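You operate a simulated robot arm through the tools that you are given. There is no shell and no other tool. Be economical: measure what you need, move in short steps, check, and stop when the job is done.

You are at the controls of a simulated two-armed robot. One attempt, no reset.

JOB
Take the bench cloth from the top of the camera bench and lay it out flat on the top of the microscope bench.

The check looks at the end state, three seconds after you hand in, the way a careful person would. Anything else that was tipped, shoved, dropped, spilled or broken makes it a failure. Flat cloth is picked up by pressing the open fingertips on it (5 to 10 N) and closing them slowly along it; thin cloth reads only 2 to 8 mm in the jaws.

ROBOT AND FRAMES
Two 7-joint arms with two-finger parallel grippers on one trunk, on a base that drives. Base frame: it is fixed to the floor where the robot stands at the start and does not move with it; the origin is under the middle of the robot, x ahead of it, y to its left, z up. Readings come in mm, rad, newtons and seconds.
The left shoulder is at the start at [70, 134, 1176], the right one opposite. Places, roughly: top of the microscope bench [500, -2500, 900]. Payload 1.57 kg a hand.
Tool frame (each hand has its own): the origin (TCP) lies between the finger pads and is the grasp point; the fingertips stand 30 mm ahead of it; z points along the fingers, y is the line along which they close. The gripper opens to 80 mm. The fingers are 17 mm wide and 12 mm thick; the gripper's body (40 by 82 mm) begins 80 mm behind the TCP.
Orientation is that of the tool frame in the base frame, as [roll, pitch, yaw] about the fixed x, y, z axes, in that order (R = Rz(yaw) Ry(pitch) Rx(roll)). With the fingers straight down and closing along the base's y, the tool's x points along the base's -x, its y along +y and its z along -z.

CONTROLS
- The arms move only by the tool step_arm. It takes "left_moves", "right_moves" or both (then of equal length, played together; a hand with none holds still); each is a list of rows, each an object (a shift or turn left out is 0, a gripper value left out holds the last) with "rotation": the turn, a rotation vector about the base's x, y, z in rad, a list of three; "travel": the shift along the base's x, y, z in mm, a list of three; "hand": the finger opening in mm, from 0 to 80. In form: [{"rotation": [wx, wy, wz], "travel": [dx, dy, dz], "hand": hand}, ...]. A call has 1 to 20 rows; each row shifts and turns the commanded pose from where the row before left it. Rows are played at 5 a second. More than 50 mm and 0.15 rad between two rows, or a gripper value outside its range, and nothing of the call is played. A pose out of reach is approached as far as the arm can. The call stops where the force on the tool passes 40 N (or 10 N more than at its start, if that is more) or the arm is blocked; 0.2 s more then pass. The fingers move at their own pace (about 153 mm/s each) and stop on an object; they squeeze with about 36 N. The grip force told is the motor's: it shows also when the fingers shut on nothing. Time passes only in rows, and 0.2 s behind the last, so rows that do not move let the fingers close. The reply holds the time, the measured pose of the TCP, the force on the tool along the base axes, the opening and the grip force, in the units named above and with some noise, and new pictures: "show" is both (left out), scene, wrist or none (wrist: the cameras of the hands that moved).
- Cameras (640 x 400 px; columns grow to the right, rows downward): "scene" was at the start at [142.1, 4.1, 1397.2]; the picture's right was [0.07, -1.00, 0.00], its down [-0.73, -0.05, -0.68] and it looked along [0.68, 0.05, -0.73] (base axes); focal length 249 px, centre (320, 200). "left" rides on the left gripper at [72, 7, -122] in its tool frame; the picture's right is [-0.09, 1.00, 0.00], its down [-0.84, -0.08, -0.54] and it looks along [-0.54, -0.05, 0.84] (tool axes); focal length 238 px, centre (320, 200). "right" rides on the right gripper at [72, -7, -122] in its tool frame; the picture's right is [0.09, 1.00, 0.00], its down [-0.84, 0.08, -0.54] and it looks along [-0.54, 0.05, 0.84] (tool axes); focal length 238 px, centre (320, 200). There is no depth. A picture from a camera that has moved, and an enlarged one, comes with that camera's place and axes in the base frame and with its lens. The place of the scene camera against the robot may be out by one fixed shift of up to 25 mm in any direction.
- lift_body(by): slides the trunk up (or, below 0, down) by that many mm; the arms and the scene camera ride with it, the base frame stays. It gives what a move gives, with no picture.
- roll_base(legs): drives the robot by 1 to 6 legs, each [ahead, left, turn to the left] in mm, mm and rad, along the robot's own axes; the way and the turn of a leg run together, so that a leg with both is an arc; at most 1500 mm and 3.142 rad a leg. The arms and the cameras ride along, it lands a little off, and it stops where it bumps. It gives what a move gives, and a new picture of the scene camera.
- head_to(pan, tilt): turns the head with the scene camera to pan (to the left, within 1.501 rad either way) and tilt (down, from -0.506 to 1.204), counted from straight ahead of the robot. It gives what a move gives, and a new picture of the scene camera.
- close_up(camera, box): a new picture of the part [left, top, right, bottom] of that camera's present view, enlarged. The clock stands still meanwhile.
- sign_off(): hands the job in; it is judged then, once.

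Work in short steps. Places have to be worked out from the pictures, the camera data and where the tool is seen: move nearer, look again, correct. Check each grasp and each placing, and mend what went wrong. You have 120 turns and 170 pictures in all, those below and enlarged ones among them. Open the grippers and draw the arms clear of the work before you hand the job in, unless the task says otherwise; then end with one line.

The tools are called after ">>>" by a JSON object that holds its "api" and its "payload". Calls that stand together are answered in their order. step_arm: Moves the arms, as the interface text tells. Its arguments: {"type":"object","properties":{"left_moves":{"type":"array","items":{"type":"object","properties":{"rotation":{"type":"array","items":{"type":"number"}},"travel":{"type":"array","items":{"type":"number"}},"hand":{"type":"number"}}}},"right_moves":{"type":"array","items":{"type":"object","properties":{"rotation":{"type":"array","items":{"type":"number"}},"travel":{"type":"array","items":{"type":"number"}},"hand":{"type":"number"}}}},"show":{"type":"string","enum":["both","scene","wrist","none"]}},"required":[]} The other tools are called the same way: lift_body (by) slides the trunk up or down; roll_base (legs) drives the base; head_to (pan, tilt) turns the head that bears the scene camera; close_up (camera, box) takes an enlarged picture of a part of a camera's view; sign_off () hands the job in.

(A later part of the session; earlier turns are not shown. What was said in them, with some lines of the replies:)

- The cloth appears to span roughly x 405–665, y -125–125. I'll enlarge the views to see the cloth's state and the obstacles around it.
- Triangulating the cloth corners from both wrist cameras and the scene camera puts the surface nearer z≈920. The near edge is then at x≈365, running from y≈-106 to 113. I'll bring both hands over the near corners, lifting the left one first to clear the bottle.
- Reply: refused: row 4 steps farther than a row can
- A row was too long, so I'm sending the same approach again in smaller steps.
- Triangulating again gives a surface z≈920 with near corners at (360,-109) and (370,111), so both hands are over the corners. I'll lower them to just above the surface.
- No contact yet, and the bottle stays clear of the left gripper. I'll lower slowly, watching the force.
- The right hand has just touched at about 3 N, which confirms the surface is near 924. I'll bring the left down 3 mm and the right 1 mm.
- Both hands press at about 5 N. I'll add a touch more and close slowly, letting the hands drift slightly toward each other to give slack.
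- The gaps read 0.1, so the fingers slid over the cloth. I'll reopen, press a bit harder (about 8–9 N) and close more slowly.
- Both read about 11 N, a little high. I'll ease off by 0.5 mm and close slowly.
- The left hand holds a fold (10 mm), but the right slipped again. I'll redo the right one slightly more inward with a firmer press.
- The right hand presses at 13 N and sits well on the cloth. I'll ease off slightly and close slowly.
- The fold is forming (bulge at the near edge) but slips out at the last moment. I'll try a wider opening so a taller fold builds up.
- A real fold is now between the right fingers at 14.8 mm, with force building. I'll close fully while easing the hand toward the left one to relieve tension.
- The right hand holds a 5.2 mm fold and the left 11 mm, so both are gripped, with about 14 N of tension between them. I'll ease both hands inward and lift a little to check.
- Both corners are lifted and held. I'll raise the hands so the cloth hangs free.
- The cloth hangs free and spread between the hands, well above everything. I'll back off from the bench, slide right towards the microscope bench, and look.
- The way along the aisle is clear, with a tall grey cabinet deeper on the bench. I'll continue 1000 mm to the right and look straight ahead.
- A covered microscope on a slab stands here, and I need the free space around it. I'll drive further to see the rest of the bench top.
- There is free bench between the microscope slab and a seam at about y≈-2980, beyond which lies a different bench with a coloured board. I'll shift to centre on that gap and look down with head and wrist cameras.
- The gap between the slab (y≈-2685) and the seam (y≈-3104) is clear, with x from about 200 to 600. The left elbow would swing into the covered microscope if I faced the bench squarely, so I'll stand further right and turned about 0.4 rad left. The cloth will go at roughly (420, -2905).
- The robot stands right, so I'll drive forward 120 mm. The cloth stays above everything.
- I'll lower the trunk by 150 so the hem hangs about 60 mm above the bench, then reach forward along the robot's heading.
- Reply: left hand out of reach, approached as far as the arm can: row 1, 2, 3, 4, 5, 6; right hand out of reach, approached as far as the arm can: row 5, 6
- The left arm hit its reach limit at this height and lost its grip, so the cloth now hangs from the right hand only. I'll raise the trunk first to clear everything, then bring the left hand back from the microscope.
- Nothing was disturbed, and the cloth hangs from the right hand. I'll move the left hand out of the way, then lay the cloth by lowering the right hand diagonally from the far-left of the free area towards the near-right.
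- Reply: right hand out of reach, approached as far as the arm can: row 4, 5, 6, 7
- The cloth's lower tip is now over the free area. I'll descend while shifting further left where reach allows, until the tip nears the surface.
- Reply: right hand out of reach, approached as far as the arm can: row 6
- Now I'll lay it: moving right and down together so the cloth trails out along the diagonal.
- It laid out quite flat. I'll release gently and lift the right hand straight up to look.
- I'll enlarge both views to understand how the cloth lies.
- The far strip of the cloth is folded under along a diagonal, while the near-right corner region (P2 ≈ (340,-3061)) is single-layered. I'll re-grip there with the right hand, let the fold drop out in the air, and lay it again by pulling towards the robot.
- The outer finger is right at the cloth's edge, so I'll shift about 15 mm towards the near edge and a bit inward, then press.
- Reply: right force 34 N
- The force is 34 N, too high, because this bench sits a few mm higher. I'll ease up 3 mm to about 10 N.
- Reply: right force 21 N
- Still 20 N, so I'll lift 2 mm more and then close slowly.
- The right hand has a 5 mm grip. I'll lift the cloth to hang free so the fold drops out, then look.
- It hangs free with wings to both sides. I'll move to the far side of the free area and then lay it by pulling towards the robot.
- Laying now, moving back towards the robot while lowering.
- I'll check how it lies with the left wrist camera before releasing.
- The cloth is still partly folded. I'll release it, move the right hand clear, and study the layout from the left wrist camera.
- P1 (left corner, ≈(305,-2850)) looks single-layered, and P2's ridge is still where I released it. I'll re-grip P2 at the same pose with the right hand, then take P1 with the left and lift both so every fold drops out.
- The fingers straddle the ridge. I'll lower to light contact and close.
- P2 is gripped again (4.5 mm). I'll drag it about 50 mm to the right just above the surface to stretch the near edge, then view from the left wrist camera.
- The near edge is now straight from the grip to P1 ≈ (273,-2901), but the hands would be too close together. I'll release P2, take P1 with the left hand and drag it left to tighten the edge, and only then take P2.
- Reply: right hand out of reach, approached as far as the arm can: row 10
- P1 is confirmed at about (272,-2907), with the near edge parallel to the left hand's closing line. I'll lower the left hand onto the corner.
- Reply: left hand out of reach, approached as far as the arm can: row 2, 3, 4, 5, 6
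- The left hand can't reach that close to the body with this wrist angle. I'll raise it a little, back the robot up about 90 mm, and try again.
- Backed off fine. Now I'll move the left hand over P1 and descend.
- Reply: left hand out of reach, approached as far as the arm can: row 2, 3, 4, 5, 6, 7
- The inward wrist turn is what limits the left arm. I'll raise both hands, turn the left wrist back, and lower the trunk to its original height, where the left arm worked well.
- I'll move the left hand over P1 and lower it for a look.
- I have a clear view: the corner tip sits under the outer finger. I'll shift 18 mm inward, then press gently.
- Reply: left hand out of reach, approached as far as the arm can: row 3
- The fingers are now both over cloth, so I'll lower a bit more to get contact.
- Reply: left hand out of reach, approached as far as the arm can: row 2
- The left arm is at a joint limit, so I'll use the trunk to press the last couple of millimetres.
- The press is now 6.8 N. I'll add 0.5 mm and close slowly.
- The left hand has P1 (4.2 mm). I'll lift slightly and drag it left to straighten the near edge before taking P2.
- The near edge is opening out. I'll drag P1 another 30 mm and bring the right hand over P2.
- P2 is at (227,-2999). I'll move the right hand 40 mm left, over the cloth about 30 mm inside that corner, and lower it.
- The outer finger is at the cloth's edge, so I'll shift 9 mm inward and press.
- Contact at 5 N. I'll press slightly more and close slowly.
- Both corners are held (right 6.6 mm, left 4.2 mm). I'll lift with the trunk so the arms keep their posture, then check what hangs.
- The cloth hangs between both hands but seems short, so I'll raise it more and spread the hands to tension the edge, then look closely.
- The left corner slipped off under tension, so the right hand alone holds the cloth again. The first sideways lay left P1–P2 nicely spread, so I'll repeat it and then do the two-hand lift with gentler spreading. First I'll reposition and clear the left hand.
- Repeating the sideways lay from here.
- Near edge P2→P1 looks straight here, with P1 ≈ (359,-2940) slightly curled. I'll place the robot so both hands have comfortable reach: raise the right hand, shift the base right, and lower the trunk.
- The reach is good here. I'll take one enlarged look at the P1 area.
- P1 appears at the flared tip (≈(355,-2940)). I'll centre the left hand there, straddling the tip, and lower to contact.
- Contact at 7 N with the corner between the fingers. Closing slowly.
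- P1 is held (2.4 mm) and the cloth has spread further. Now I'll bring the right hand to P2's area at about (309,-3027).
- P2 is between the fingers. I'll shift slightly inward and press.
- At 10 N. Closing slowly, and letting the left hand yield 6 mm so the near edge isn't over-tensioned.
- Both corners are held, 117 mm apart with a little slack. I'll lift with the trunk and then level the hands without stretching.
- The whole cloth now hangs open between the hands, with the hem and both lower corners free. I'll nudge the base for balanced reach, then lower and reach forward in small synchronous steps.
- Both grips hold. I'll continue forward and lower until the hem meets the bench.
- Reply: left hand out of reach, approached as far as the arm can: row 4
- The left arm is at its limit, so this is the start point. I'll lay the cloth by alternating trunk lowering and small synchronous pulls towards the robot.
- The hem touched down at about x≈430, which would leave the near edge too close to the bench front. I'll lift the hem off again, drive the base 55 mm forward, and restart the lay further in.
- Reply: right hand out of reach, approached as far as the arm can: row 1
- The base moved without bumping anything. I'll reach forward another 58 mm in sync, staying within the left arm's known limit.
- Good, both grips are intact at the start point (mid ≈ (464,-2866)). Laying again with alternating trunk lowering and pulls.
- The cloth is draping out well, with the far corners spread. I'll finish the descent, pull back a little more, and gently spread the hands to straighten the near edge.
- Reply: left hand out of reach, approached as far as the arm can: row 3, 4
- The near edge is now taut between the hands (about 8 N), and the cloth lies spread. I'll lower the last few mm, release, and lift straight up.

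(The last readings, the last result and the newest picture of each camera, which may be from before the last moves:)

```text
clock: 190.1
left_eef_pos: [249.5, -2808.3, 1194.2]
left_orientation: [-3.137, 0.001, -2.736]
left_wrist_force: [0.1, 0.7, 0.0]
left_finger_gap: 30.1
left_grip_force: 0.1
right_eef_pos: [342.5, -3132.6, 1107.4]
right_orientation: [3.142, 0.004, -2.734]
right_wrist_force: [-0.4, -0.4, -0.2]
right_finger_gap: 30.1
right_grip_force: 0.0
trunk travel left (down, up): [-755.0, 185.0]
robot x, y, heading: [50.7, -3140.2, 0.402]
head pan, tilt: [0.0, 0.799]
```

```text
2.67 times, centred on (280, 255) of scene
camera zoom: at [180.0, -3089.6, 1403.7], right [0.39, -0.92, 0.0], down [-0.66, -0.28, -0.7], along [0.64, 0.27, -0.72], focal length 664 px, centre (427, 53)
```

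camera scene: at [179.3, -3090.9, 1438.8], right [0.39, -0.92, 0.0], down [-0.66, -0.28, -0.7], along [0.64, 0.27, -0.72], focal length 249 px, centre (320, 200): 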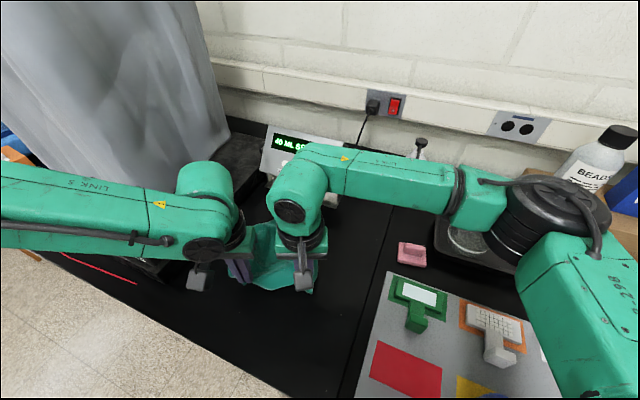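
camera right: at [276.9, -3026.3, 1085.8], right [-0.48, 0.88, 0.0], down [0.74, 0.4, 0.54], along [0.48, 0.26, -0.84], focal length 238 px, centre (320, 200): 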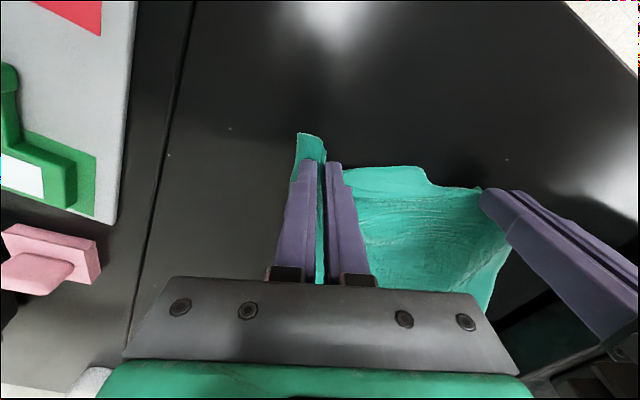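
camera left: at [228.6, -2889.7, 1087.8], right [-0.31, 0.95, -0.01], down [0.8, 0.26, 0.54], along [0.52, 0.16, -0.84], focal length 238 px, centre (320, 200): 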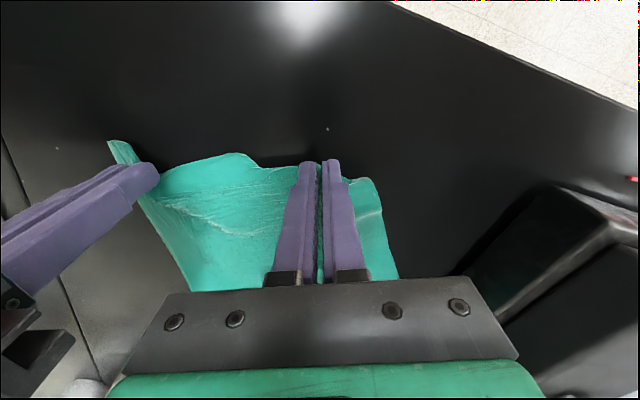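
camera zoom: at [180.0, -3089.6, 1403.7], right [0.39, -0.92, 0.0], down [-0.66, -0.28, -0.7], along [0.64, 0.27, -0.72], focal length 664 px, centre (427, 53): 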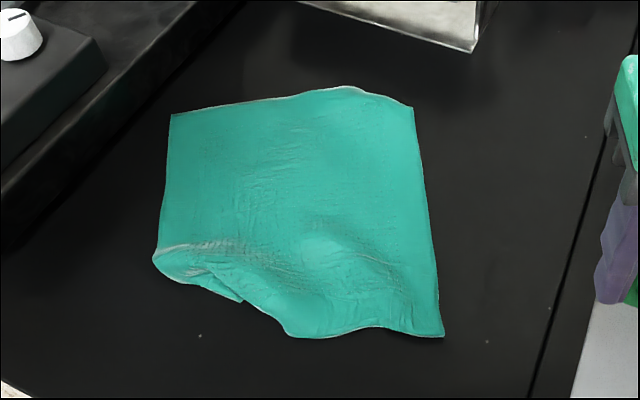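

Nearly there: the cloth is flat and square except that the near-left corner is curled under. I'll zoom in on that corner.

>>> {"api": "close_up", "payload": {"camera": "scene", "box": [220, 240, 290, 285]}}

>>> {"api": "close_up", "payload": {"camera": "left", "box": [230, 95, 340, 165]}}

```text
8.89 times, centred on (255, 262) of scene
camera zoom: at [180.0, -3089.6, 1403.7], right [0.39, -0.92, 0.0], down [-0.66, -0.28, -0.7], along [0.64, 0.27, -0.72], focal length 2213 px, centre (898, -356)
```

zoom: 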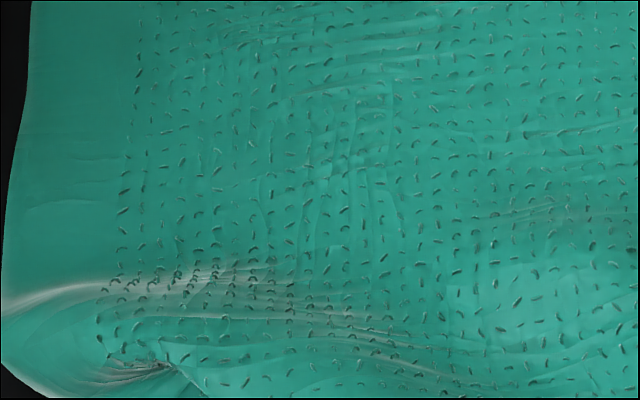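

```text
5.71 times, centred on (285, 130) of left
camera zoom: at [181.3, -2828.5, 1314.9], right [-0.31, 0.95, -0.01], down [0.8, 0.26, 0.54], along [0.52, 0.16, -0.84], focal length 1362 px, centre (520, 600)
```

zoom: 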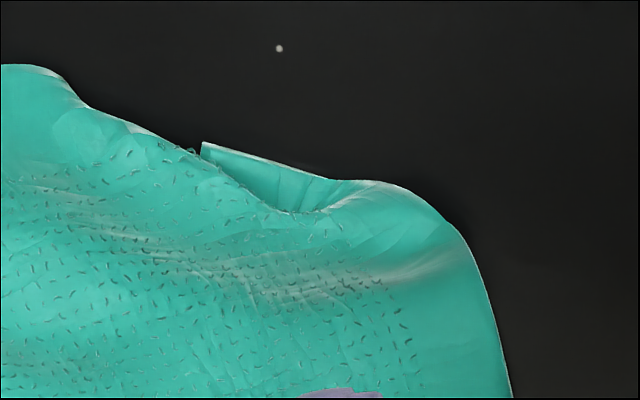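

The remaining flaw is a collapsed pleat at the near-left corner. I'll back the robot up for reach, pin the middle of the cloth lightly with the right fingertips, and drag the corner outwards with the left fingertips to open it.

>>> {"api": "roll_base", "payload": {"legs": [[-70, 0, 0]]}}

>>> {"api": "step_arm", "payload": {"left_moves": [{"travel": [32, 0, 0], "hand": 20}, {"travel": [32, 0, 0]}, {"travel": [32, 0, -20]}, {"travel": [31, -2, -40]}, {"travel": [0, 0, -40]}, {"travel": [0, 0, -40]}, {"travel": [0, 0, -40]}, {"travel": [0, 0, -30]}, {"travel": [0, 0, 0]}], "right_moves": [{"travel": [20, 35, 0], "hand": 20}, {"travel": [20, 35, 0]}, {"travel": [20, 35, 0]}, {"travel": [20, 35, 0]}, {"travel": [20, 35, -20]}, {"travel": [20, 35, -35]}, {"travel": [0, 0, -40]}, {"travel": [0, 0, -40]}, {"travel": [0, 0, 0]}], "show": "wrist"}}

```text
clock: 191.1
left_eef_pos: [190.3, -2833.4, 1192.6]
left_orientation: [-3.139, -0.002, -2.739]
left_wrist_force: [0.6, -0.4, 0.3]
left_finger_gap: 30.2
left_grip_force: 0.1
right_eef_pos: [282.7, -3159.3, 1105.2]
right_orientation: [-3.141, -0.002, -2.737]
right_wrist_force: [0.7, 0.8, 0.1]
right_finger_gap: 29.9
right_grip_force: 0.1
trunk travel left (down, up): [-755.0, 185.0]
robot x, y, heading: [-17.1, -3165.8, 0.403]
head pan, tilt: [0.0, 0.799]
camera scene: at [120.9, -3116.3, 1403.2], right [0.39, -0.92, 0.0], down [-0.66, -0.28, -0.69], along [0.64, 0.27, -0.72], focal length 249 px, centre (320, 200)
```

scene: 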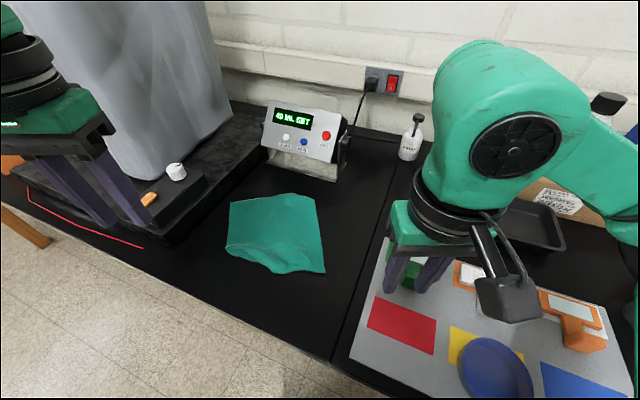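

```text
refused: row 4 steps farther than a row can; nothing moved
```

One row was too long, so I'm resending with smaller steps.

>>> {"api": "step_arm", "payload": {"left_moves": [{"travel": [31, 0, 0], "hand": 20}, {"travel": [31, 0, 0]}, {"travel": [31, 0, -20]}, {"travel": [31, -2, -30]}, {"travel": [0, 0, -45]}, {"travel": [0, 0, -45]}, {"travel": [0, 0, -45]}, {"travel": [0, 0, -30]}, {"travel": [0, 0, 0]}], "right_moves": [{"travel": [20, 35, 0], "hand": 20}, {"travel": [20, 35, 0]}, {"travel": [20, 35, 0]}, {"travel": [20, 35, 0]}, {"travel": [20, 35, -20]}, {"travel": [20, 35, -25]}, {"travel": [0, 0, -45]}, {"travel": [0, 0, -40]}, {"travel": [0, 0, 0]}], "show": "wrist"}}

```text
clock: 193.1
left_eef_pos: [310.1, -2837.7, 977.5]
left_orientation: [-3.137, 0.002, -2.74]
left_wrist_force: [-0.1, 0.1, -0.5]
left_finger_gap: 20.0
left_grip_force: 0.1
right_eef_pos: [398.2, -2949.9, 978.7]
right_orientation: [-3.141, 0.006, -2.737]
right_wrist_force: [-0.6, -0.2, -0.2]
right_finger_gap: 19.8
right_grip_force: 0.1
trunk travel left (down, up): [-755.0, 185.0]
robot x, y, heading: [-14.2, -3168.7, 0.402]
head pan, tilt: [0.0, 0.799]
camera right: at [333.7, -2983.5, 1101.5], right [-0.48, 0.88, 0.0], down [0.74, 0.4, 0.54], along [0.48, 0.26, -0.84], focal length 238 px, centre (320, 200)
camera left: at [242.3, -2859.4, 1099.3], right [-0.31, 0.95, 0.0], down [0.8, 0.26, 0.54], along [0.52, 0.16, -0.84], focal length 238 px, centre (320, 200)
```

right: 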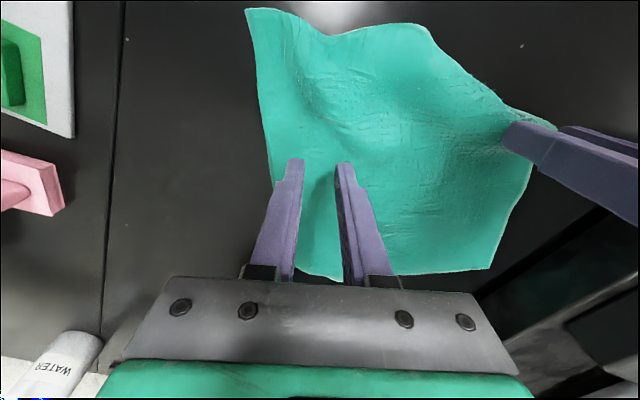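
left: 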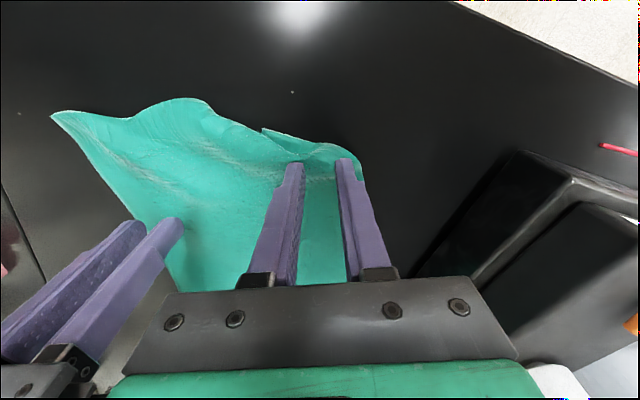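

The flap tip lies just robot-side of the left fingers. I'll shift the left fingertips onto it and lower both hands to contact.

>>> {"api": "step_arm", "payload": {"left_moves": [{"travel": [-12, -14, 0], "hand": 16}, {"travel": [0, 0, -10]}, {"travel": [0, 0, -7]}, {"travel": [0, 0, -2]}, {"travel": [0, 0, 0]}], "right_moves": [{"travel": [0, 0, 0], "hand": 20}, {"travel": [0, 0, -12]}, {"travel": [0, 0, -8]}, {"travel": [0, 0, -2]}, {"travel": [0, 0, 0]}], "show": "none"}}

```text
clock: 194.3
left_eef_pos: [298.7, -2851.8, 959.7]
left_orientation: [-3.137, 0.0, -2.736]
left_wrist_force: [-0.2, -0.8, 1.6]
left_finger_gap: 16.1
left_grip_force: 0.1
right_eef_pos: [400.0, -2950.2, 954.4]
right_orientation: [-3.141, 0.0, -2.737]
right_wrist_force: [-0.5, -0.9, 0.3]
right_finger_gap: 20.1
right_grip_force: 0.1
trunk travel left (down, up): [-755.0, 185.0]
robot x, y, heading: [-12.6, -3168.9, 0.4]
head pan, tilt: [0.0, 0.799]
```

>>> {"api": "step_arm", "payload": {"left_moves": [{"travel": [0, 0, -1.2]}, {"travel": [0, 0, -0.8]}, {"travel": [0, 0, 0]}], "right_moves": [{"travel": [0, 0, -1.5]}, {"travel": [0, 0, -1]}, {"travel": [0, 0, 0]}], "show": "none"}}

```text
clock: 195.1
left_eef_pos: [296.8, -2851.9, 957.8]
left_orientation: [-3.137, 0.003, -2.737]
left_wrist_force: [0.4, 0.4, 5.0]
left_finger_gap: 15.6
left_grip_force: 0.1
right_eef_pos: [400.4, -2949.8, 954.1]
right_orientation: [3.14, 0.002, -2.738]
right_wrist_force: [2.5, 1.2, 9.6]
right_finger_gap: 20.1
right_grip_force: 0.1
trunk travel left (down, up): [-755.0, 185.0]
robot x, y, heading: [-10.9, -3165.2, 0.4]
head pan, tilt: [0.0, 0.799]
```

Right pins at 9.6 N and left presses at 5 N. Now I'll drag the left fingertips outward, to the left and towards the robot.

>>> {"api": "step_arm", "payload": {"left_moves": [{"travel": [0, 0, -0.4]}, {"travel": [-3, 4, 0]}, {"travel": [-3, 4, 0]}, {"travel": [-3, 4, 0]}, {"travel": [-3, 4, 0]}, {"travel": [-3, 4, 0]}, {"travel": [-4, 4, 0]}, {"travel": [-4, 4, 0]}, {"travel": [-4, 4, 0]}, {"travel": [0, 0, 0]}], "show": "wrist"}}

```text
clock: 197.3
left_eef_pos: [270.7, -2820.1, 958.0]
left_orientation: [-3.138, 0.002, -2.739]
left_wrist_force: [0.1, -0.1, -0.2]
left_finger_gap: 15.9
left_grip_force: 0.0
right_eef_pos: [399.1, -2951.2, 953.2]
right_orientation: [3.14, 0.004, -2.736]
right_wrist_force: [1.9, 1.2, 13.3]
right_finger_gap: 20.0
right_grip_force: 0.0
trunk travel left (down, up): [-755.0, 185.0]
robot x, y, heading: [-17.9, -3167.5, 0.401]
head pan, tilt: [0.0, 0.799]
camera left: at [202.1, -2841.5, 1078.9], right [-0.31, 0.95, 0.0], down [0.8, 0.26, 0.54], along [0.52, 0.16, -0.84], focal length 238 px, centre (320, 200)
```

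left: 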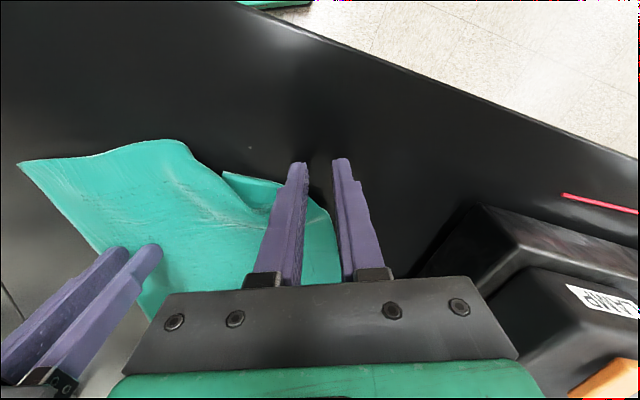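

The fingertips slid off the edge, so I'll pinch the exposed flap instead, at about (294,-2861).

>>> {"api": "step_arm", "payload": {"left_moves": [{"travel": [0, 0, 20], "hand": 32}, {"travel": [12, -20, 0]}, {"travel": [11, -21, 0]}, {"travel": [0, 0, -12]}, {"travel": [0, 0, -6]}, {"travel": [0, 0, -1.5]}, {"travel": [0, 0, 0]}], "show": "wrist"}}

```text
clock: 198.9
left_eef_pos: [292.6, -2860.6, 958.8]
left_orientation: [-3.136, 0.003, -2.738]
left_wrist_force: [1.1, 0.3, 3.6]
left_finger_gap: 31.7
left_grip_force: 0.4
right_eef_pos: [398.3, -2949.9, 953.5]
right_orientation: [3.139, 0.003, -2.735]
right_wrist_force: [0.9, 1.2, 11.4]
right_finger_gap: 19.9
right_grip_force: 0.1
trunk travel left (down, up): [-755.0, 185.0]
robot x, y, heading: [-15.4, -3170.3, 0.397]
head pan, tilt: [0.0, 0.799]
camera left: at [224.8, -2882.6, 1080.0], right [-0.31, 0.95, 0.0], down [0.8, 0.26, 0.54], along [0.52, 0.16, -0.84], focal length 238 px, centre (320, 200)
```

left: 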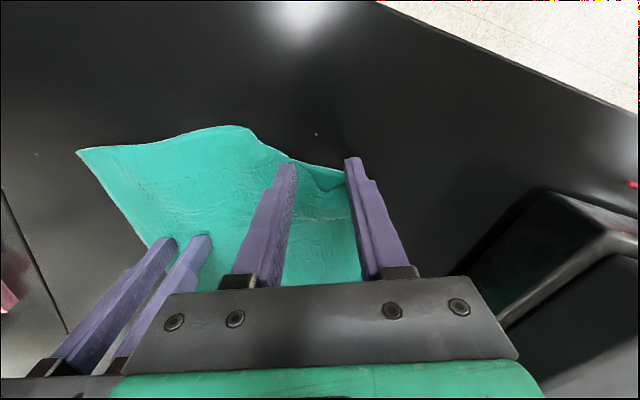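

The flap sits between the fingers. I'll press a bit more, close slowly, then pull it outwards (left and towards the robot).

>>> {"api": "step_arm", "payload": {"left_moves": [{"travel": [0, 0, -0.8]}, {"hand": 29}, {"hand": 26}, {"hand": 23}, {"hand": 20}, {"hand": 17}, {"hand": 14}, {"hand": 11}, {"hand": 8}, {"hand": 5}, {"hand": 0}, {"hand": 0}, {"hand": 0}], "show": "wrist"}}

```text
clock: 201.7
left_eef_pos: [291.4, -2861.1, 958.4]
left_orientation: [-3.137, 0.004, -2.739]
left_wrist_force: [-0.3, -0.8, 4.1]
left_finger_gap: 3.0
left_grip_force: 23.8
right_eef_pos: [399.1, -2950.3, 953.3]
right_orientation: [3.141, 0.005, -2.738]
right_wrist_force: [1.6, 1.6, 10.6]
right_finger_gap: 20.0
right_grip_force: 0.1
trunk travel left (down, up): [-755.0, 185.0]
robot x, y, heading: [-19.0, -3168.6, 0.408]
head pan, tilt: [0.0, 0.799]
camera left: at [224.5, -2883.0, 1079.1], right [-0.31, 0.95, 0.0], down [0.8, 0.26, 0.54], along [0.52, 0.16, -0.84], focal length 238 px, centre (320, 200)
```

left: 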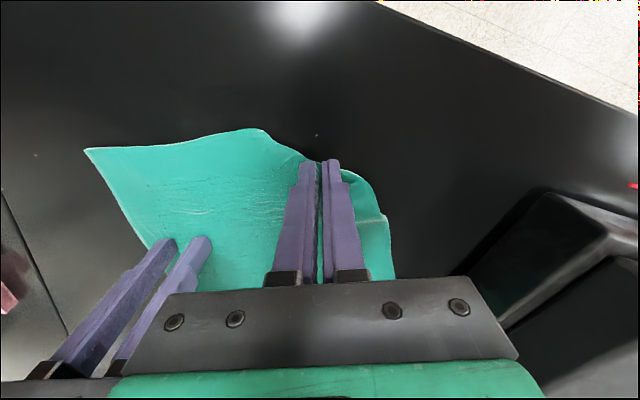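

The flap is gripped (3.0 mm). I'll pull it out towards the ideal corner position.

>>> {"api": "step_arm", "payload": {"left_moves": [{"travel": [0, 0, 4]}, {"travel": [-3, 4, 0]}, {"travel": [-4, 4, 0]}, {"travel": [-4, 4, 0]}, {"travel": [-4, 4, 0]}, {"travel": [-4, 4, 0]}, {"travel": [-4, 4, 0]}, {"travel": [-4, 3, 0]}, {"travel": [0, 0, 0]}], "show": "wrist"}}

```text
clock: 203.7
left_eef_pos: [264.7, -2834.6, 962.0]
left_orientation: [-3.137, 0.004, -2.739]
left_wrist_force: [8.9, -7.5, -0.1]
left_finger_gap: 3.6
left_grip_force: 24.2
right_eef_pos: [398.8, -2951.8, 953.6]
right_orientation: [3.141, 0.003, -2.737]
right_wrist_force: [-7.6, 6.8, 10.2]
right_finger_gap: 18.4
right_grip_force: 0.0
trunk travel left (down, up): [-755.0, 185.0]
robot x, y, heading: [-16.2, -3166.8, 0.404]
head pan, tilt: [0.0, 0.799]
camera left: at [197.9, -2855.9, 1082.5], right [-0.31, 0.95, 0.0], down [0.8, 0.26, 0.54], along [0.52, 0.16, -0.84], focal length 238 px, centre (320, 200)
```

left: 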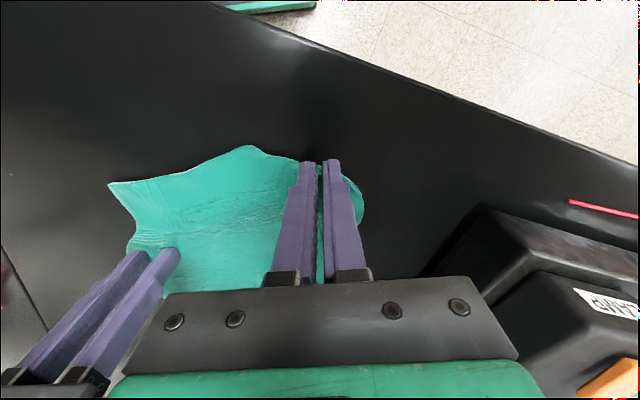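

It is taut (about 11 N) against the pin, so the corner is pulled out. I'll ease 3 mm, release both hands, lift clear, and look.

>>> {"api": "step_arm", "payload": {"left_moves": [{"travel": [2, -2, -3]}, {"hand": 12}, {"hand": 28}, {"travel": [0, 0, 0]}, {"travel": [0, 0, 15]}, {"travel": [0, 0, 40]}, {"travel": [0, 5, 45]}, {"travel": [-20, 20, 40]}, {"travel": [-25, 25, 35]}, {"travel": [-25, 25, 30]}, {"travel": [-10, 10, 20]}, {"travel": [0, 0, 0]}], "right_moves": [{"travel": [0, 0, 0]}, {"travel": [0, 0, 0]}, {"travel": [0, 0, 0]}, {"travel": [0, 0, 0]}, {"travel": [0, 0, 15]}, {"travel": [0, 0, 40]}, {"travel": [0, 0, 45]}, {"travel": [-10, -35, 30]}, {"travel": [-10, -45, 0]}, {"travel": [-10, -45, 0]}, {"travel": [-10, -45, 0]}, {"travel": [0, 0, 0]}], "show": "none"}}

>>> {"api": "close_up", "payload": {"camera": "scene", "box": [200, 170, 380, 300]}}

>>> {"api": "close_up", "payload": {"camera": "left", "box": [120, 60, 440, 260]}}

```text
clock: 206.3
left_eef_pos: [190.4, -2751.8, 1182.7]
left_orientation: [-3.138, 0.0, -2.738]
left_wrist_force: [0.1, -0.3, 0.3]
left_finger_gap: 27.9
left_grip_force: 0.1
right_eef_pos: [361.6, -3119.2, 1081.1]
right_orientation: [3.141, 0.002, -2.737]
right_wrist_force: [0.3, 0.9, 0.1]
right_finger_gap: 19.8
right_grip_force: 0.1
trunk travel left (down, up): [-755.0, 185.0]
robot x, y, heading: [-15.4, -3170.6, 0.4]
head pan, tilt: [0.0, 0.799]
```

```text
3.08 times, centred on (290, 235) of scene
camera zoom: at [116.6, -3117.1, 1403.6], right [0.39, -0.92, 0.0], down [-0.66, -0.28, -0.7], along [0.64, 0.27, -0.72], focal length 766 px, centre (412, 92)
```

zoom: 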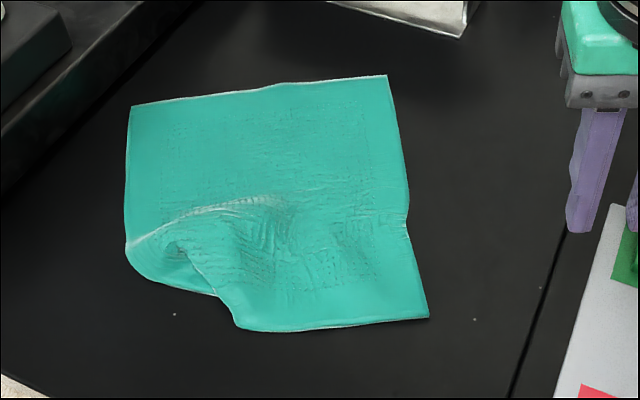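

```text
2.00 times, centred on (280, 160) of left
camera zoom: at [121.8, -2773.1, 1303.8], right [-0.31, 0.95, -0.01], down [0.8, 0.26, 0.54], along [0.52, 0.16, -0.84], focal length 477 px, centre (400, 280)
```

zoom: 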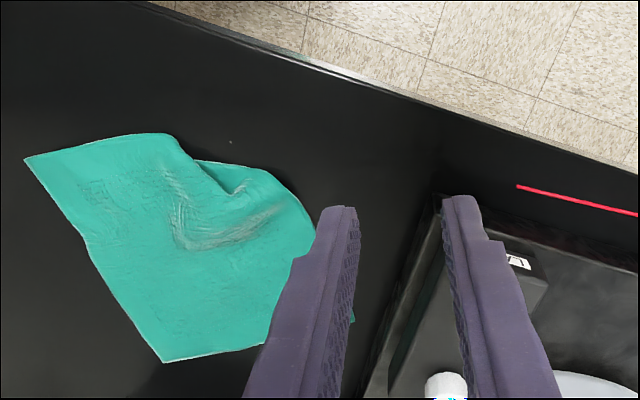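

The pleat is still there: the near edge folds under at about (284,-2915), with the corner tip behind it. I'll pin right beside the fold with the right hand and pinch the single-layered part left of the pleat, at about (312,-2846).

>>> {"api": "step_arm", "payload": {"left_moves": [{"travel": [30, -23, 0], "hand": 30}, {"travel": [30, -23, 0]}, {"travel": [30, -24, 0]}, {"travel": [32, -24, 0]}, {"travel": [0, 0, -45]}, {"travel": [0, 0, -45]}, {"travel": [0, 0, -45]}, {"travel": [0, 0, -45]}, {"travel": [0, 0, -30]}, {"travel": [0, 0, 0]}], "right_moves": [{"travel": [-8, 36, 0], "hand": 10}, {"travel": [-8, 36, 0]}, {"travel": [-8, 36, 0]}, {"travel": [-8, 36, 0]}, {"travel": [-8, 36, 0]}, {"travel": [0, 0, -40]}, {"travel": [0, 0, -40]}, {"travel": [0, 0, -25]}, {"travel": [0, 0, 0]}, {"travel": [0, 0, 0]}], "show": "wrist"}}

```text
clock: 208.5
left_eef_pos: [312.2, -2843.2, 976.7]
left_orientation: [-3.133, 0.006, -2.73]
left_wrist_force: [0.3, -0.4, -0.4]
left_finger_gap: 30.0
left_grip_force: 0.1
right_eef_pos: [323.7, -2942.7, 975.3]
right_orientation: [-3.136, -0.001, -2.743]
right_wrist_force: [0.0, -0.6, 0.3]
right_finger_gap: 10.1
right_grip_force: 0.0
trunk travel left (down, up): [-755.0, 185.0]
robot x, y, heading: [-16.8, -3169.2, 0.404]
head pan, tilt: [0.0, 0.799]
camera right: at [258.5, -2975.6, 1099.2], right [-0.47, 0.88, -0.01], down [0.74, 0.4, 0.54], along [0.48, 0.25, -0.84], focal length 238 px, centre (320, 200)
camera left: at [243.5, -2865.3, 1096.0], right [-0.31, 0.95, -0.01], down [0.79, 0.27, 0.55], along [0.52, 0.17, -0.84], focal length 238 px, centre (320, 200)
```

right: 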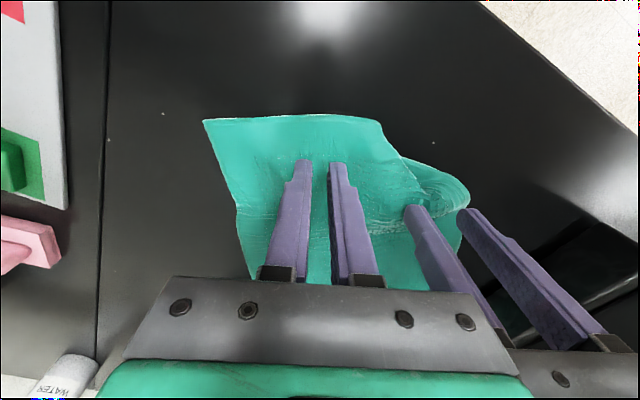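
left: 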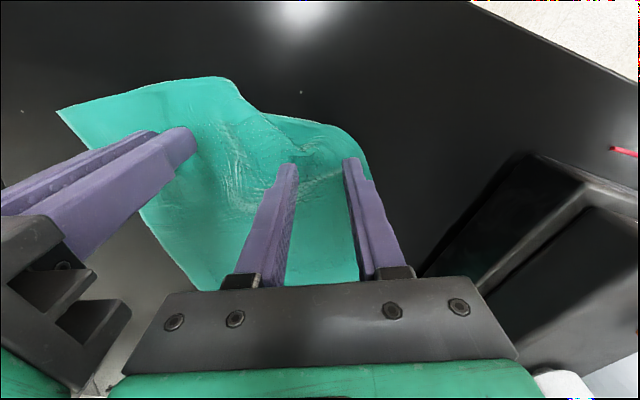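

The flap is clearly visible between and above the left fingers. I'll shift the left hand 12 mm towards the robot and bring both hands to contact.

>>> {"api": "step_arm", "payload": {"left_moves": [{"travel": [-12, -3, -5]}, {"travel": [0, 0, -8]}, {"travel": [0, 0, -4]}, {"travel": [0, 0, -1.5]}, {"travel": [0, 0, 0]}], "right_moves": [{"travel": [0, 0, -6]}, {"travel": [0, 0, -8]}, {"travel": [0, 0, -4]}, {"travel": [0, 0, -2]}, {"travel": [0, 0, 0]}], "show": "none"}}

```text
clock: 209.7
left_eef_pos: [301.6, -2845.3, 956.8]
left_orientation: [-3.138, 0.009, -2.725]
left_wrist_force: [4.3, 1.8, 21.1]
left_finger_gap: 30.0
left_grip_force: 0.0
right_eef_pos: [317.7, -2940.4, 960.8]
right_orientation: [3.134, 0.005, -2.731]
right_wrist_force: [0.1, 0.1, 0.3]
right_finger_gap: 10.0
right_grip_force: 0.1
trunk travel left (down, up): [-755.0, 185.0]
robot x, y, heading: [-15.3, -3166.4, 0.4]
head pan, tilt: [0.0, 0.799]
```

The hands seem to be touching slightly. I'll move the right pin 20 mm further right, and ease the left press.

>>> {"api": "step_arm", "payload": {"right_moves": [{"travel": [4, -9, 3]}, {"travel": [4, -10, 0]}, {"travel": [0, 0, -3]}, {"travel": [0, 0, -1]}, {"travel": [0, 0, 0]}], "left_moves": [{"travel": [0, 0, 1]}, {"travel": [0, 0, 0.6]}, {"travel": [0, 0, 0]}, {"travel": [0, 0, 0]}, {"travel": [0, 0, 0]}], "show": "none"}}

```text
clock: 210.9
left_eef_pos: [297.2, -2848.9, 956.5]
left_orientation: [-3.14, 0.003, -2.735]
left_wrist_force: [-0.9, 0.8, 14.2]
left_finger_gap: 27.5
left_grip_force: 0.0
right_eef_pos: [327.1, -2960.6, 957.6]
right_orientation: [3.14, 0.003, -2.736]
right_wrist_force: [-0.2, -0.2, 0.2]
right_finger_gap: 9.8
right_grip_force: 0.1
trunk travel left (down, up): [-755.0, 185.0]
robot x, y, heading: [-18.7, -3166.5, 0.404]
head pan, tilt: [0.0, 0.799]
```

Freed. I'll ease the left to about 8 N, lower the right to contact, then close the left slowly.

>>> {"api": "step_arm", "payload": {"left_moves": [{"travel": [0, 0, 0.6]}, {"hand": 27}, {"hand": 24}, {"hand": 21}, {"hand": 18}, {"hand": 15}, {"hand": 12}, {"hand": 9}, {"hand": 6}, {"hand": 3}, {"hand": 0}, {"hand": 0}, {"hand": 0}], "right_moves": [{"travel": [0, 0, -1.5]}, {"travel": [0, 0, -1]}, {"travel": [0, 0, -0.7]}, {"travel": [0, 0, 0]}, {"travel": [0, 0, 0]}, {"travel": [0, 0, 0]}, {"travel": [0, 0, 0]}, {"travel": [0, 0, 0]}, {"travel": [0, 0, 0]}, {"travel": [0, 0, 0]}, {"travel": [0, 0, 0]}, {"travel": [0, 0, 0]}, {"travel": [0, 0, 0]}], "show": "wrist"}}

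```text
clock: 213.7
left_eef_pos: [297.0, -2847.7, 957.6]
left_orientation: [-3.138, 0.004, -2.739]
left_wrist_force: [1.8, -1.1, 6.5]
left_finger_gap: 0.1
left_grip_force: 20.8
right_eef_pos: [327.1, -2960.3, 953.2]
right_orientation: [3.14, 0.003, -2.736]
right_wrist_force: [-1.5, 0.7, 5.8]
right_finger_gap: 10.5
right_grip_force: 0.1
trunk travel left (down, up): [-755.0, 185.0]
robot x, y, heading: [-17.6, -3167.9, 0.398]
head pan, tilt: [0.0, 0.799]
camera right: at [262.6, -2995.4, 1077.2], right [-0.48, 0.88, 0.0], down [0.74, 0.4, 0.55], along [0.48, 0.26, -0.84], focal length 238 px, centre (320, 200)
camera left: at [229.4, -2870.2, 1078.4], right [-0.31, 0.95, 0.0], down [0.8, 0.26, 0.54], along [0.52, 0.16, -0.84], focal length 238 px, centre (320, 200)
```

right: 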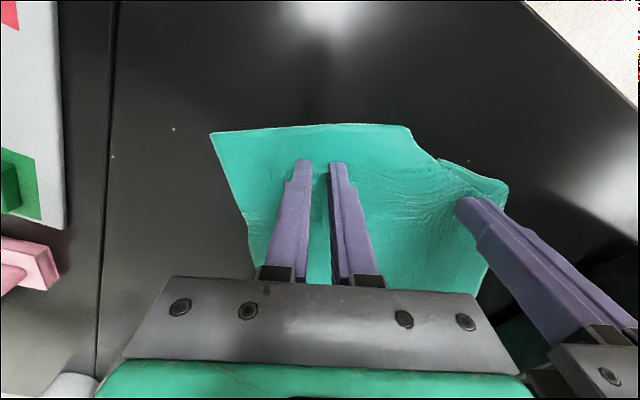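
left: 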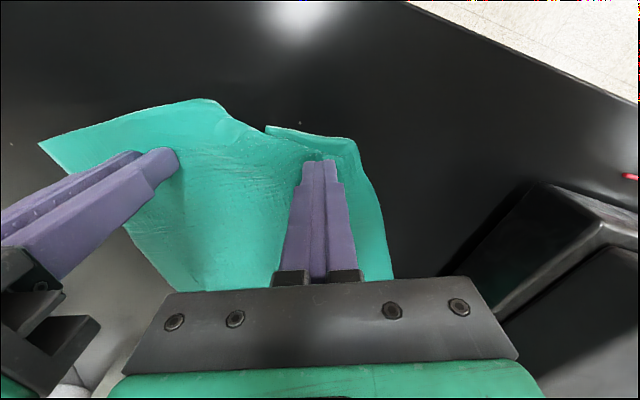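

The curl has flattened and the true corner P1 is now visible, with only a small pleat left in the near edge. I'll press slightly more and drag the closed left fingertips outward along the edge while the right pins.

>>> {"api": "step_arm", "payload": {"left_moves": [{"travel": [0, 0, -0.6]}, {"travel": [-2, 3.5, 0]}, {"travel": [-2, 3.5, 0]}, {"travel": [-2, 3.5, 0]}, {"travel": [-2, 3.5, 0]}, {"travel": [-2, 3.5, 0]}, {"travel": [-2, 3.5, 0]}, {"travel": [-2, 3.5, 0]}, {"travel": [0, 0, 0]}], "right_moves": [{"travel": [0, 0, -0.5]}, {"travel": [0, 0, 0]}, {"travel": [0, 0, 0]}, {"travel": [0, 0, 0]}, {"travel": [0, 0, 0]}, {"travel": [0, 0, 0]}, {"travel": [0, 0, 0]}, {"travel": [0, 0, 0]}, {"travel": [0, 0, 0]}], "show": "wrist"}}

```text
clock: 215.7
left_eef_pos: [284.7, -2823.7, 955.9]
left_orientation: [-3.138, 0.001, -2.739]
left_wrist_force: [2.6, -4.6, 7.3]
left_finger_gap: 0.0
left_grip_force: 21.0
right_eef_pos: [326.1, -2961.2, 954.1]
right_orientation: [3.141, 0.004, -2.736]
right_wrist_force: [-1.2, 2.8, 8.2]
right_finger_gap: 10.6
right_grip_force: 0.4
trunk travel left (down, up): [-755.0, 185.0]
robot x, y, heading: [-14.2, -3168.8, 0.398]
head pan, tilt: [0.0, 0.799]
camera right: at [262.4, -2996.2, 1076.9], right [-0.48, 0.88, 0.0], down [0.74, 0.4, 0.55], along [0.48, 0.26, -0.84], focal length 238 px, centre (320, 200)
camera left: at [216.2, -2846.5, 1077.9], right [-0.31, 0.95, 0.0], down [0.8, 0.26, 0.54], along [0.52, 0.16, -0.84], focal length 238 px, centre (320, 200)
```

right: 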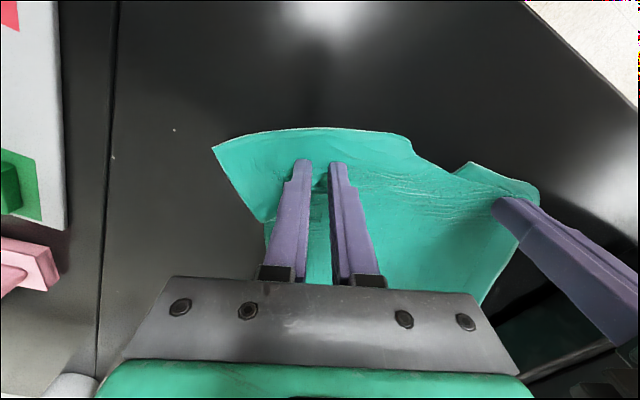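
left: 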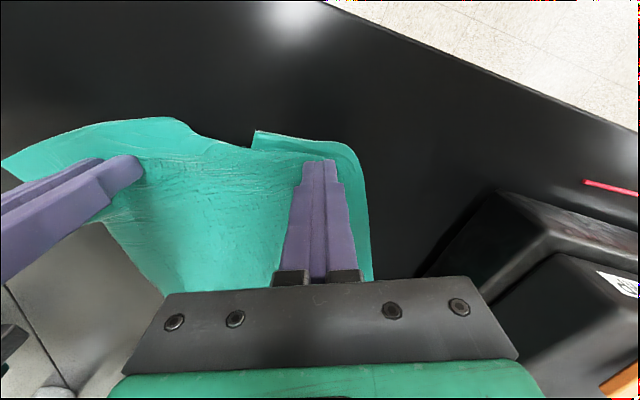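

The drag works: the pleat is opening, and the flap with corner P1 (≈(272,-2873)) is exposed. I'll press on the flap near P1 and drag it outward and towards the robot.

>>> {"api": "step_arm", "payload": {"left_moves": [{"travel": [0, 0, 12]}, {"travel": [-4, -15, 0]}, {"travel": [-4, -15, 0]}, {"travel": [0, 0, -8]}, {"travel": [0, 0, -4]}, {"travel": [0, 0, -0.4]}, {"travel": [-2.5, 4, 0]}, {"travel": [-2.5, 4, 0]}, {"travel": [-2.5, 4, 0]}, {"travel": [-2.5, 4, 0]}, {"travel": [-2.5, 4, 0]}, {"travel": [-2.5, 4, 0]}, {"travel": [-2.5, 4, 0]}, {"travel": [-2.5, 4, 0]}, {"travel": [-2.5, 4, 0]}, {"travel": [0, 0, 0]}], "show": "wrist"}}

```text
clock: 219.1
left_eef_pos: [254.6, -2818.6, 955.4]
left_orientation: [-3.138, 0.002, -2.738]
left_wrist_force: [0.5, -1.0, -0.4]
left_finger_gap: 0.1
left_grip_force: 22.0
right_eef_pos: [327.6, -2960.0, 953.5]
right_orientation: [3.14, 0.005, -2.737]
right_wrist_force: [-0.2, -2.2, 9.2]
right_finger_gap: 9.9
right_grip_force: 0.2
trunk travel left (down, up): [-755.0, 185.0]
robot x, y, heading: [-16.3, -3170.0, 0.406]
head pan, tilt: [0.0, 0.799]
camera left: at [185.4, -2840.0, 1076.0], right [-0.31, 0.95, 0.0], down [0.8, 0.26, 0.54], along [0.52, 0.16, -0.84], focal length 238 px, centre (320, 200)
```

left: 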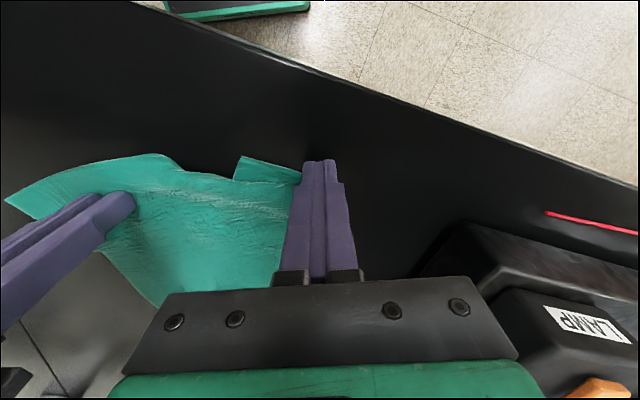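

More of the flap is free now. I'll pinch it beside P1 and pull it outwards by about 40 mm.

>>> {"api": "step_arm", "payload": {"left_moves": [{"travel": [0, 0, 12], "hand": 30}, {"travel": [5, -17, 0]}, {"travel": [5, -16, 0]}, {"travel": [0, 0, -8]}, {"travel": [0, 0, -4]}, {"travel": [0, 0, -1]}, {"travel": [0, 0, -0.5]}, {"hand": 27}, {"hand": 24}, {"hand": 21}, {"hand": 18}, {"hand": 15}, {"hand": 12}, {"hand": 9}, {"hand": 6}, {"hand": 3}, {"hand": 0}, {"hand": 0}, {"hand": 0}], "show": "wrist"}}

```text
clock: 223.1
left_eef_pos: [263.8, -2852.7, 954.6]
left_orientation: [-3.138, 0.003, -2.738]
left_wrist_force: [3.2, -3.7, 17.3]
left_finger_gap: 0.0
left_grip_force: 21.4
right_eef_pos: [326.7, -2961.6, 954.4]
right_orientation: [3.138, 0.005, -2.737]
right_wrist_force: [-0.1, 1.9, 6.0]
right_finger_gap: 9.9
right_grip_force: 0.2
trunk travel left (down, up): [-755.0, 185.0]
robot x, y, heading: [-15.5, -3167.8, 0.403]
head pan, tilt: [0.0, 0.799]
camera left: at [195.4, -2874.0, 1075.7], right [-0.31, 0.95, 0.0], down [0.8, 0.26, 0.55], along [0.52, 0.16, -0.84], focal length 238 px, centre (320, 200)
```

left: 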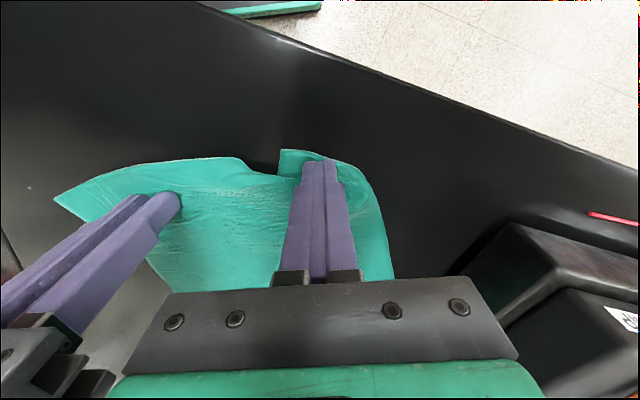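

No pinch, but the closed fingertips press firmly (17 N) on the flap right beside P1. I'll drag from here.

>>> {"api": "step_arm", "payload": {"left_moves": [{"travel": [-3, 3, 0]}, {"travel": [-3, 3, 0]}, {"travel": [-3, 3, 0]}, {"travel": [-3, 3, 0]}, {"travel": [-3, 3, 0]}, {"travel": [-3, 3, 0]}, {"travel": [-3, 3, 0]}, {"travel": [-3, 3, 0]}, {"travel": [-3, 3, 0]}, {"travel": [-3, 3, 0]}, {"travel": [0, 0, 0]}], "show": "wrist"}}

```text
clock: 225.5
left_eef_pos: [234.1, -2821.5, 954.9]
left_orientation: [-3.138, 0.0, -2.738]
left_wrist_force: [-0.1, -0.3, 0.8]
left_finger_gap: 0.2
left_grip_force: 21.0
right_eef_pos: [326.6, -2960.9, 953.5]
right_orientation: [3.139, 0.004, -2.737]
right_wrist_force: [-1.8, -1.9, 11.5]
right_finger_gap: 9.7
right_grip_force: 0.0
trunk travel left (down, up): [-755.0, 185.0]
robot x, y, heading: [-15.2, -3171.9, 0.403]
head pan, tilt: [0.0, 0.799]
camera left: at [165.8, -2843.3, 1076.1], right [-0.31, 0.95, 0.0], down [0.8, 0.26, 0.54], along [0.52, 0.16, -0.84], focal length 238 px, centre (320, 200)
```

left: 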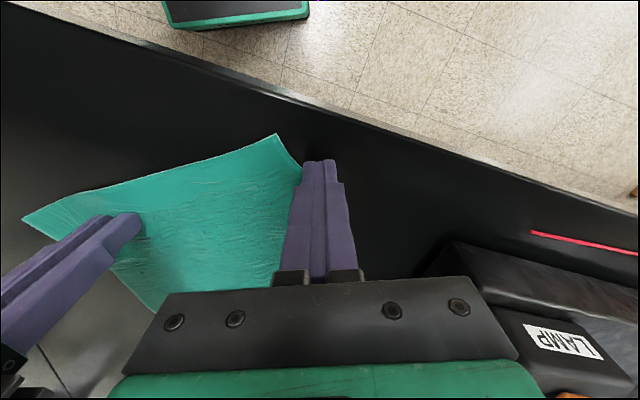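

The pleat popped open: P1 is a proper corner and the near edge is straight. I'll lift both hands clear and inspect.

>>> {"api": "step_arm", "payload": {"left_moves": [{"travel": [0, 0, 20]}, {"travel": [0, 0, 40]}, {"travel": [-5, 5, 45]}, {"travel": [-20, 20, 40]}, {"travel": [-20, 20, 40]}, {"travel": [-20, 20, 40]}, {"travel": [0, 0, 0]}, {"travel": [0, 0, 0]}], "right_moves": [{"travel": [0, 0, 20]}, {"travel": [0, 0, 40]}, {"travel": [0, 0, 45]}, {"travel": [0, -35, 30]}, {"travel": [0, -45, 0]}, {"travel": [0, -45, 0]}, {"travel": [0, -45, 0]}, {"travel": [0, 0, 0]}], "show": "none"}}

>>> {"api": "close_up", "payload": {"camera": "scene", "box": [200, 170, 380, 300]}}

>>> {"api": "close_up", "payload": {"camera": "left", "box": [40, 40, 360, 240]}}

```text
clock: 227.3
left_eef_pos: [169.7, -2752.6, 1177.5]
left_orientation: [-3.136, 0.0, -2.738]
left_wrist_force: [-0.6, 0.3, 0.1]
left_finger_gap: 0.0
left_grip_force: 21.6
right_eef_pos: [328.5, -3132.3, 1087.9]
right_orientation: [3.141, 0.002, -2.735]
right_wrist_force: [-0.1, -0.4, -0.2]
right_finger_gap: 9.9
right_grip_force: 0.0
trunk travel left (down, up): [-755.0, 185.0]
robot x, y, heading: [-17.9, -3167.9, 0.407]
head pan, tilt: [0.0, 0.799]
```

```text
3.08 times, centred on (290, 235) of scene
camera zoom: at [116.3, -3116.8, 1403.7], right [0.39, -0.92, 0.0], down [-0.66, -0.28, -0.7], along [0.64, 0.27, -0.72], focal length 766 px, centre (412, 92)
```

zoom: 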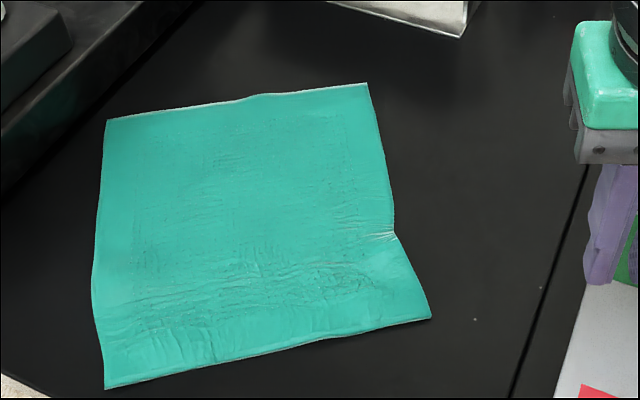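

```text
2.00 times, centred on (200, 140) of left
camera zoom: at [101.4, -2775.2, 1299.5], right [-0.31, 0.95, -0.01], down [0.8, 0.26, 0.54], along [0.52, 0.16, -0.84], focal length 477 px, centre (560, 320)
```

zoom: 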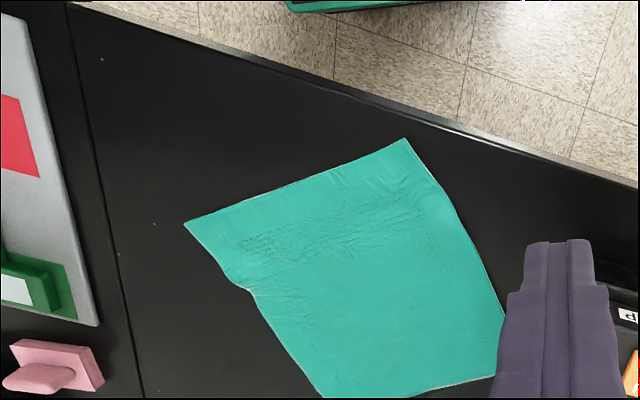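

The cloth is now flat with all four corners out, fully on the microscope bench and clear of everything. I'll open the grippers, back the robot away, and do a final check.

>>> {"api": "step_arm", "payload": {"left_moves": [{"hand": 60}, {"travel": [0, 0, 20]}], "right_moves": [{"hand": 60}, {"travel": [0, 0, 40]}], "show": "none"}}

>>> {"api": "roll_base", "payload": {"legs": [[-220, 0, 0]]}}

```text
clock: 227.9
left_eef_pos: [168.8, -2755.2, 1198.9]
left_orientation: [-3.135, 0.002, -2.737]
left_wrist_force: [0.2, -0.1, -0.7]
left_finger_gap: 60.0
left_grip_force: 0.0
right_eef_pos: [325.2, -3131.4, 1130.4]
right_orientation: [3.142, 0.003, -2.736]
right_wrist_force: [-0.4, -0.7, 0.6]
right_finger_gap: 59.9
right_grip_force: 0.1
trunk travel left (down, up): [-755.0, 185.0]
robot x, y, heading: [-14.8, -3166.0, 0.401]
head pan, tilt: [0.0, 0.799]
```

```text
clock: 229.6
left_eef_pos: [-31.1, -2841.3, 1197.6]
left_orientation: [-3.136, -0.002, -2.745]
left_wrist_force: [-0.1, -1.0, 0.7]
left_finger_gap: 60.1
left_grip_force: 0.1
right_eef_pos: [122.7, -3220.4, 1128.9]
right_orientation: [3.14, -0.001, -2.742]
right_wrist_force: [0.4, 0.4, -0.4]
right_finger_gap: 60.1
right_grip_force: 0.1
trunk travel left (down, up): [-755.0, 185.0]
robot x, y, heading: [-222.3, -3254.7, 0.391]
head pan, tilt: [0.0, 0.799]
camera scene: at [-85.9, -3204.2, 1403.5], right [0.39, -0.92, 0.0], down [-0.66, -0.28, -0.7], along [0.64, 0.27, -0.72], focal length 249 px, centre (320, 200)
```

scene: 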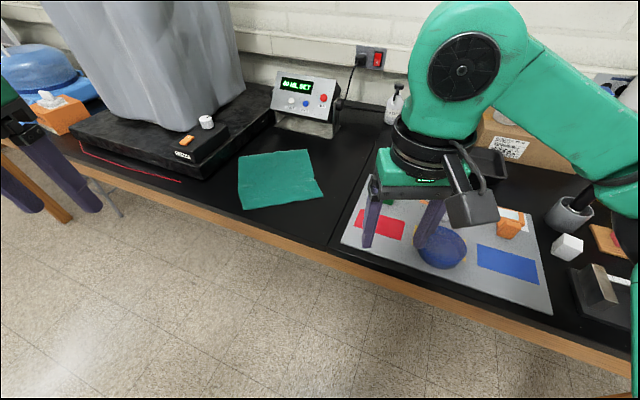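

The cloth lies flat on the microscope bench, nothing else has moved, and the arms are clear with the grippers open. Handing in.

>>> {"api": "sign_off", "payload": {}}

```text
The job is handed in.
```

The bench cloth is laid out flat on top of the microscope bench with all four corners out, apart from a few small wrinkles and a slight kink in its right edge; from what the cameras showed, nothing else was disturbed.
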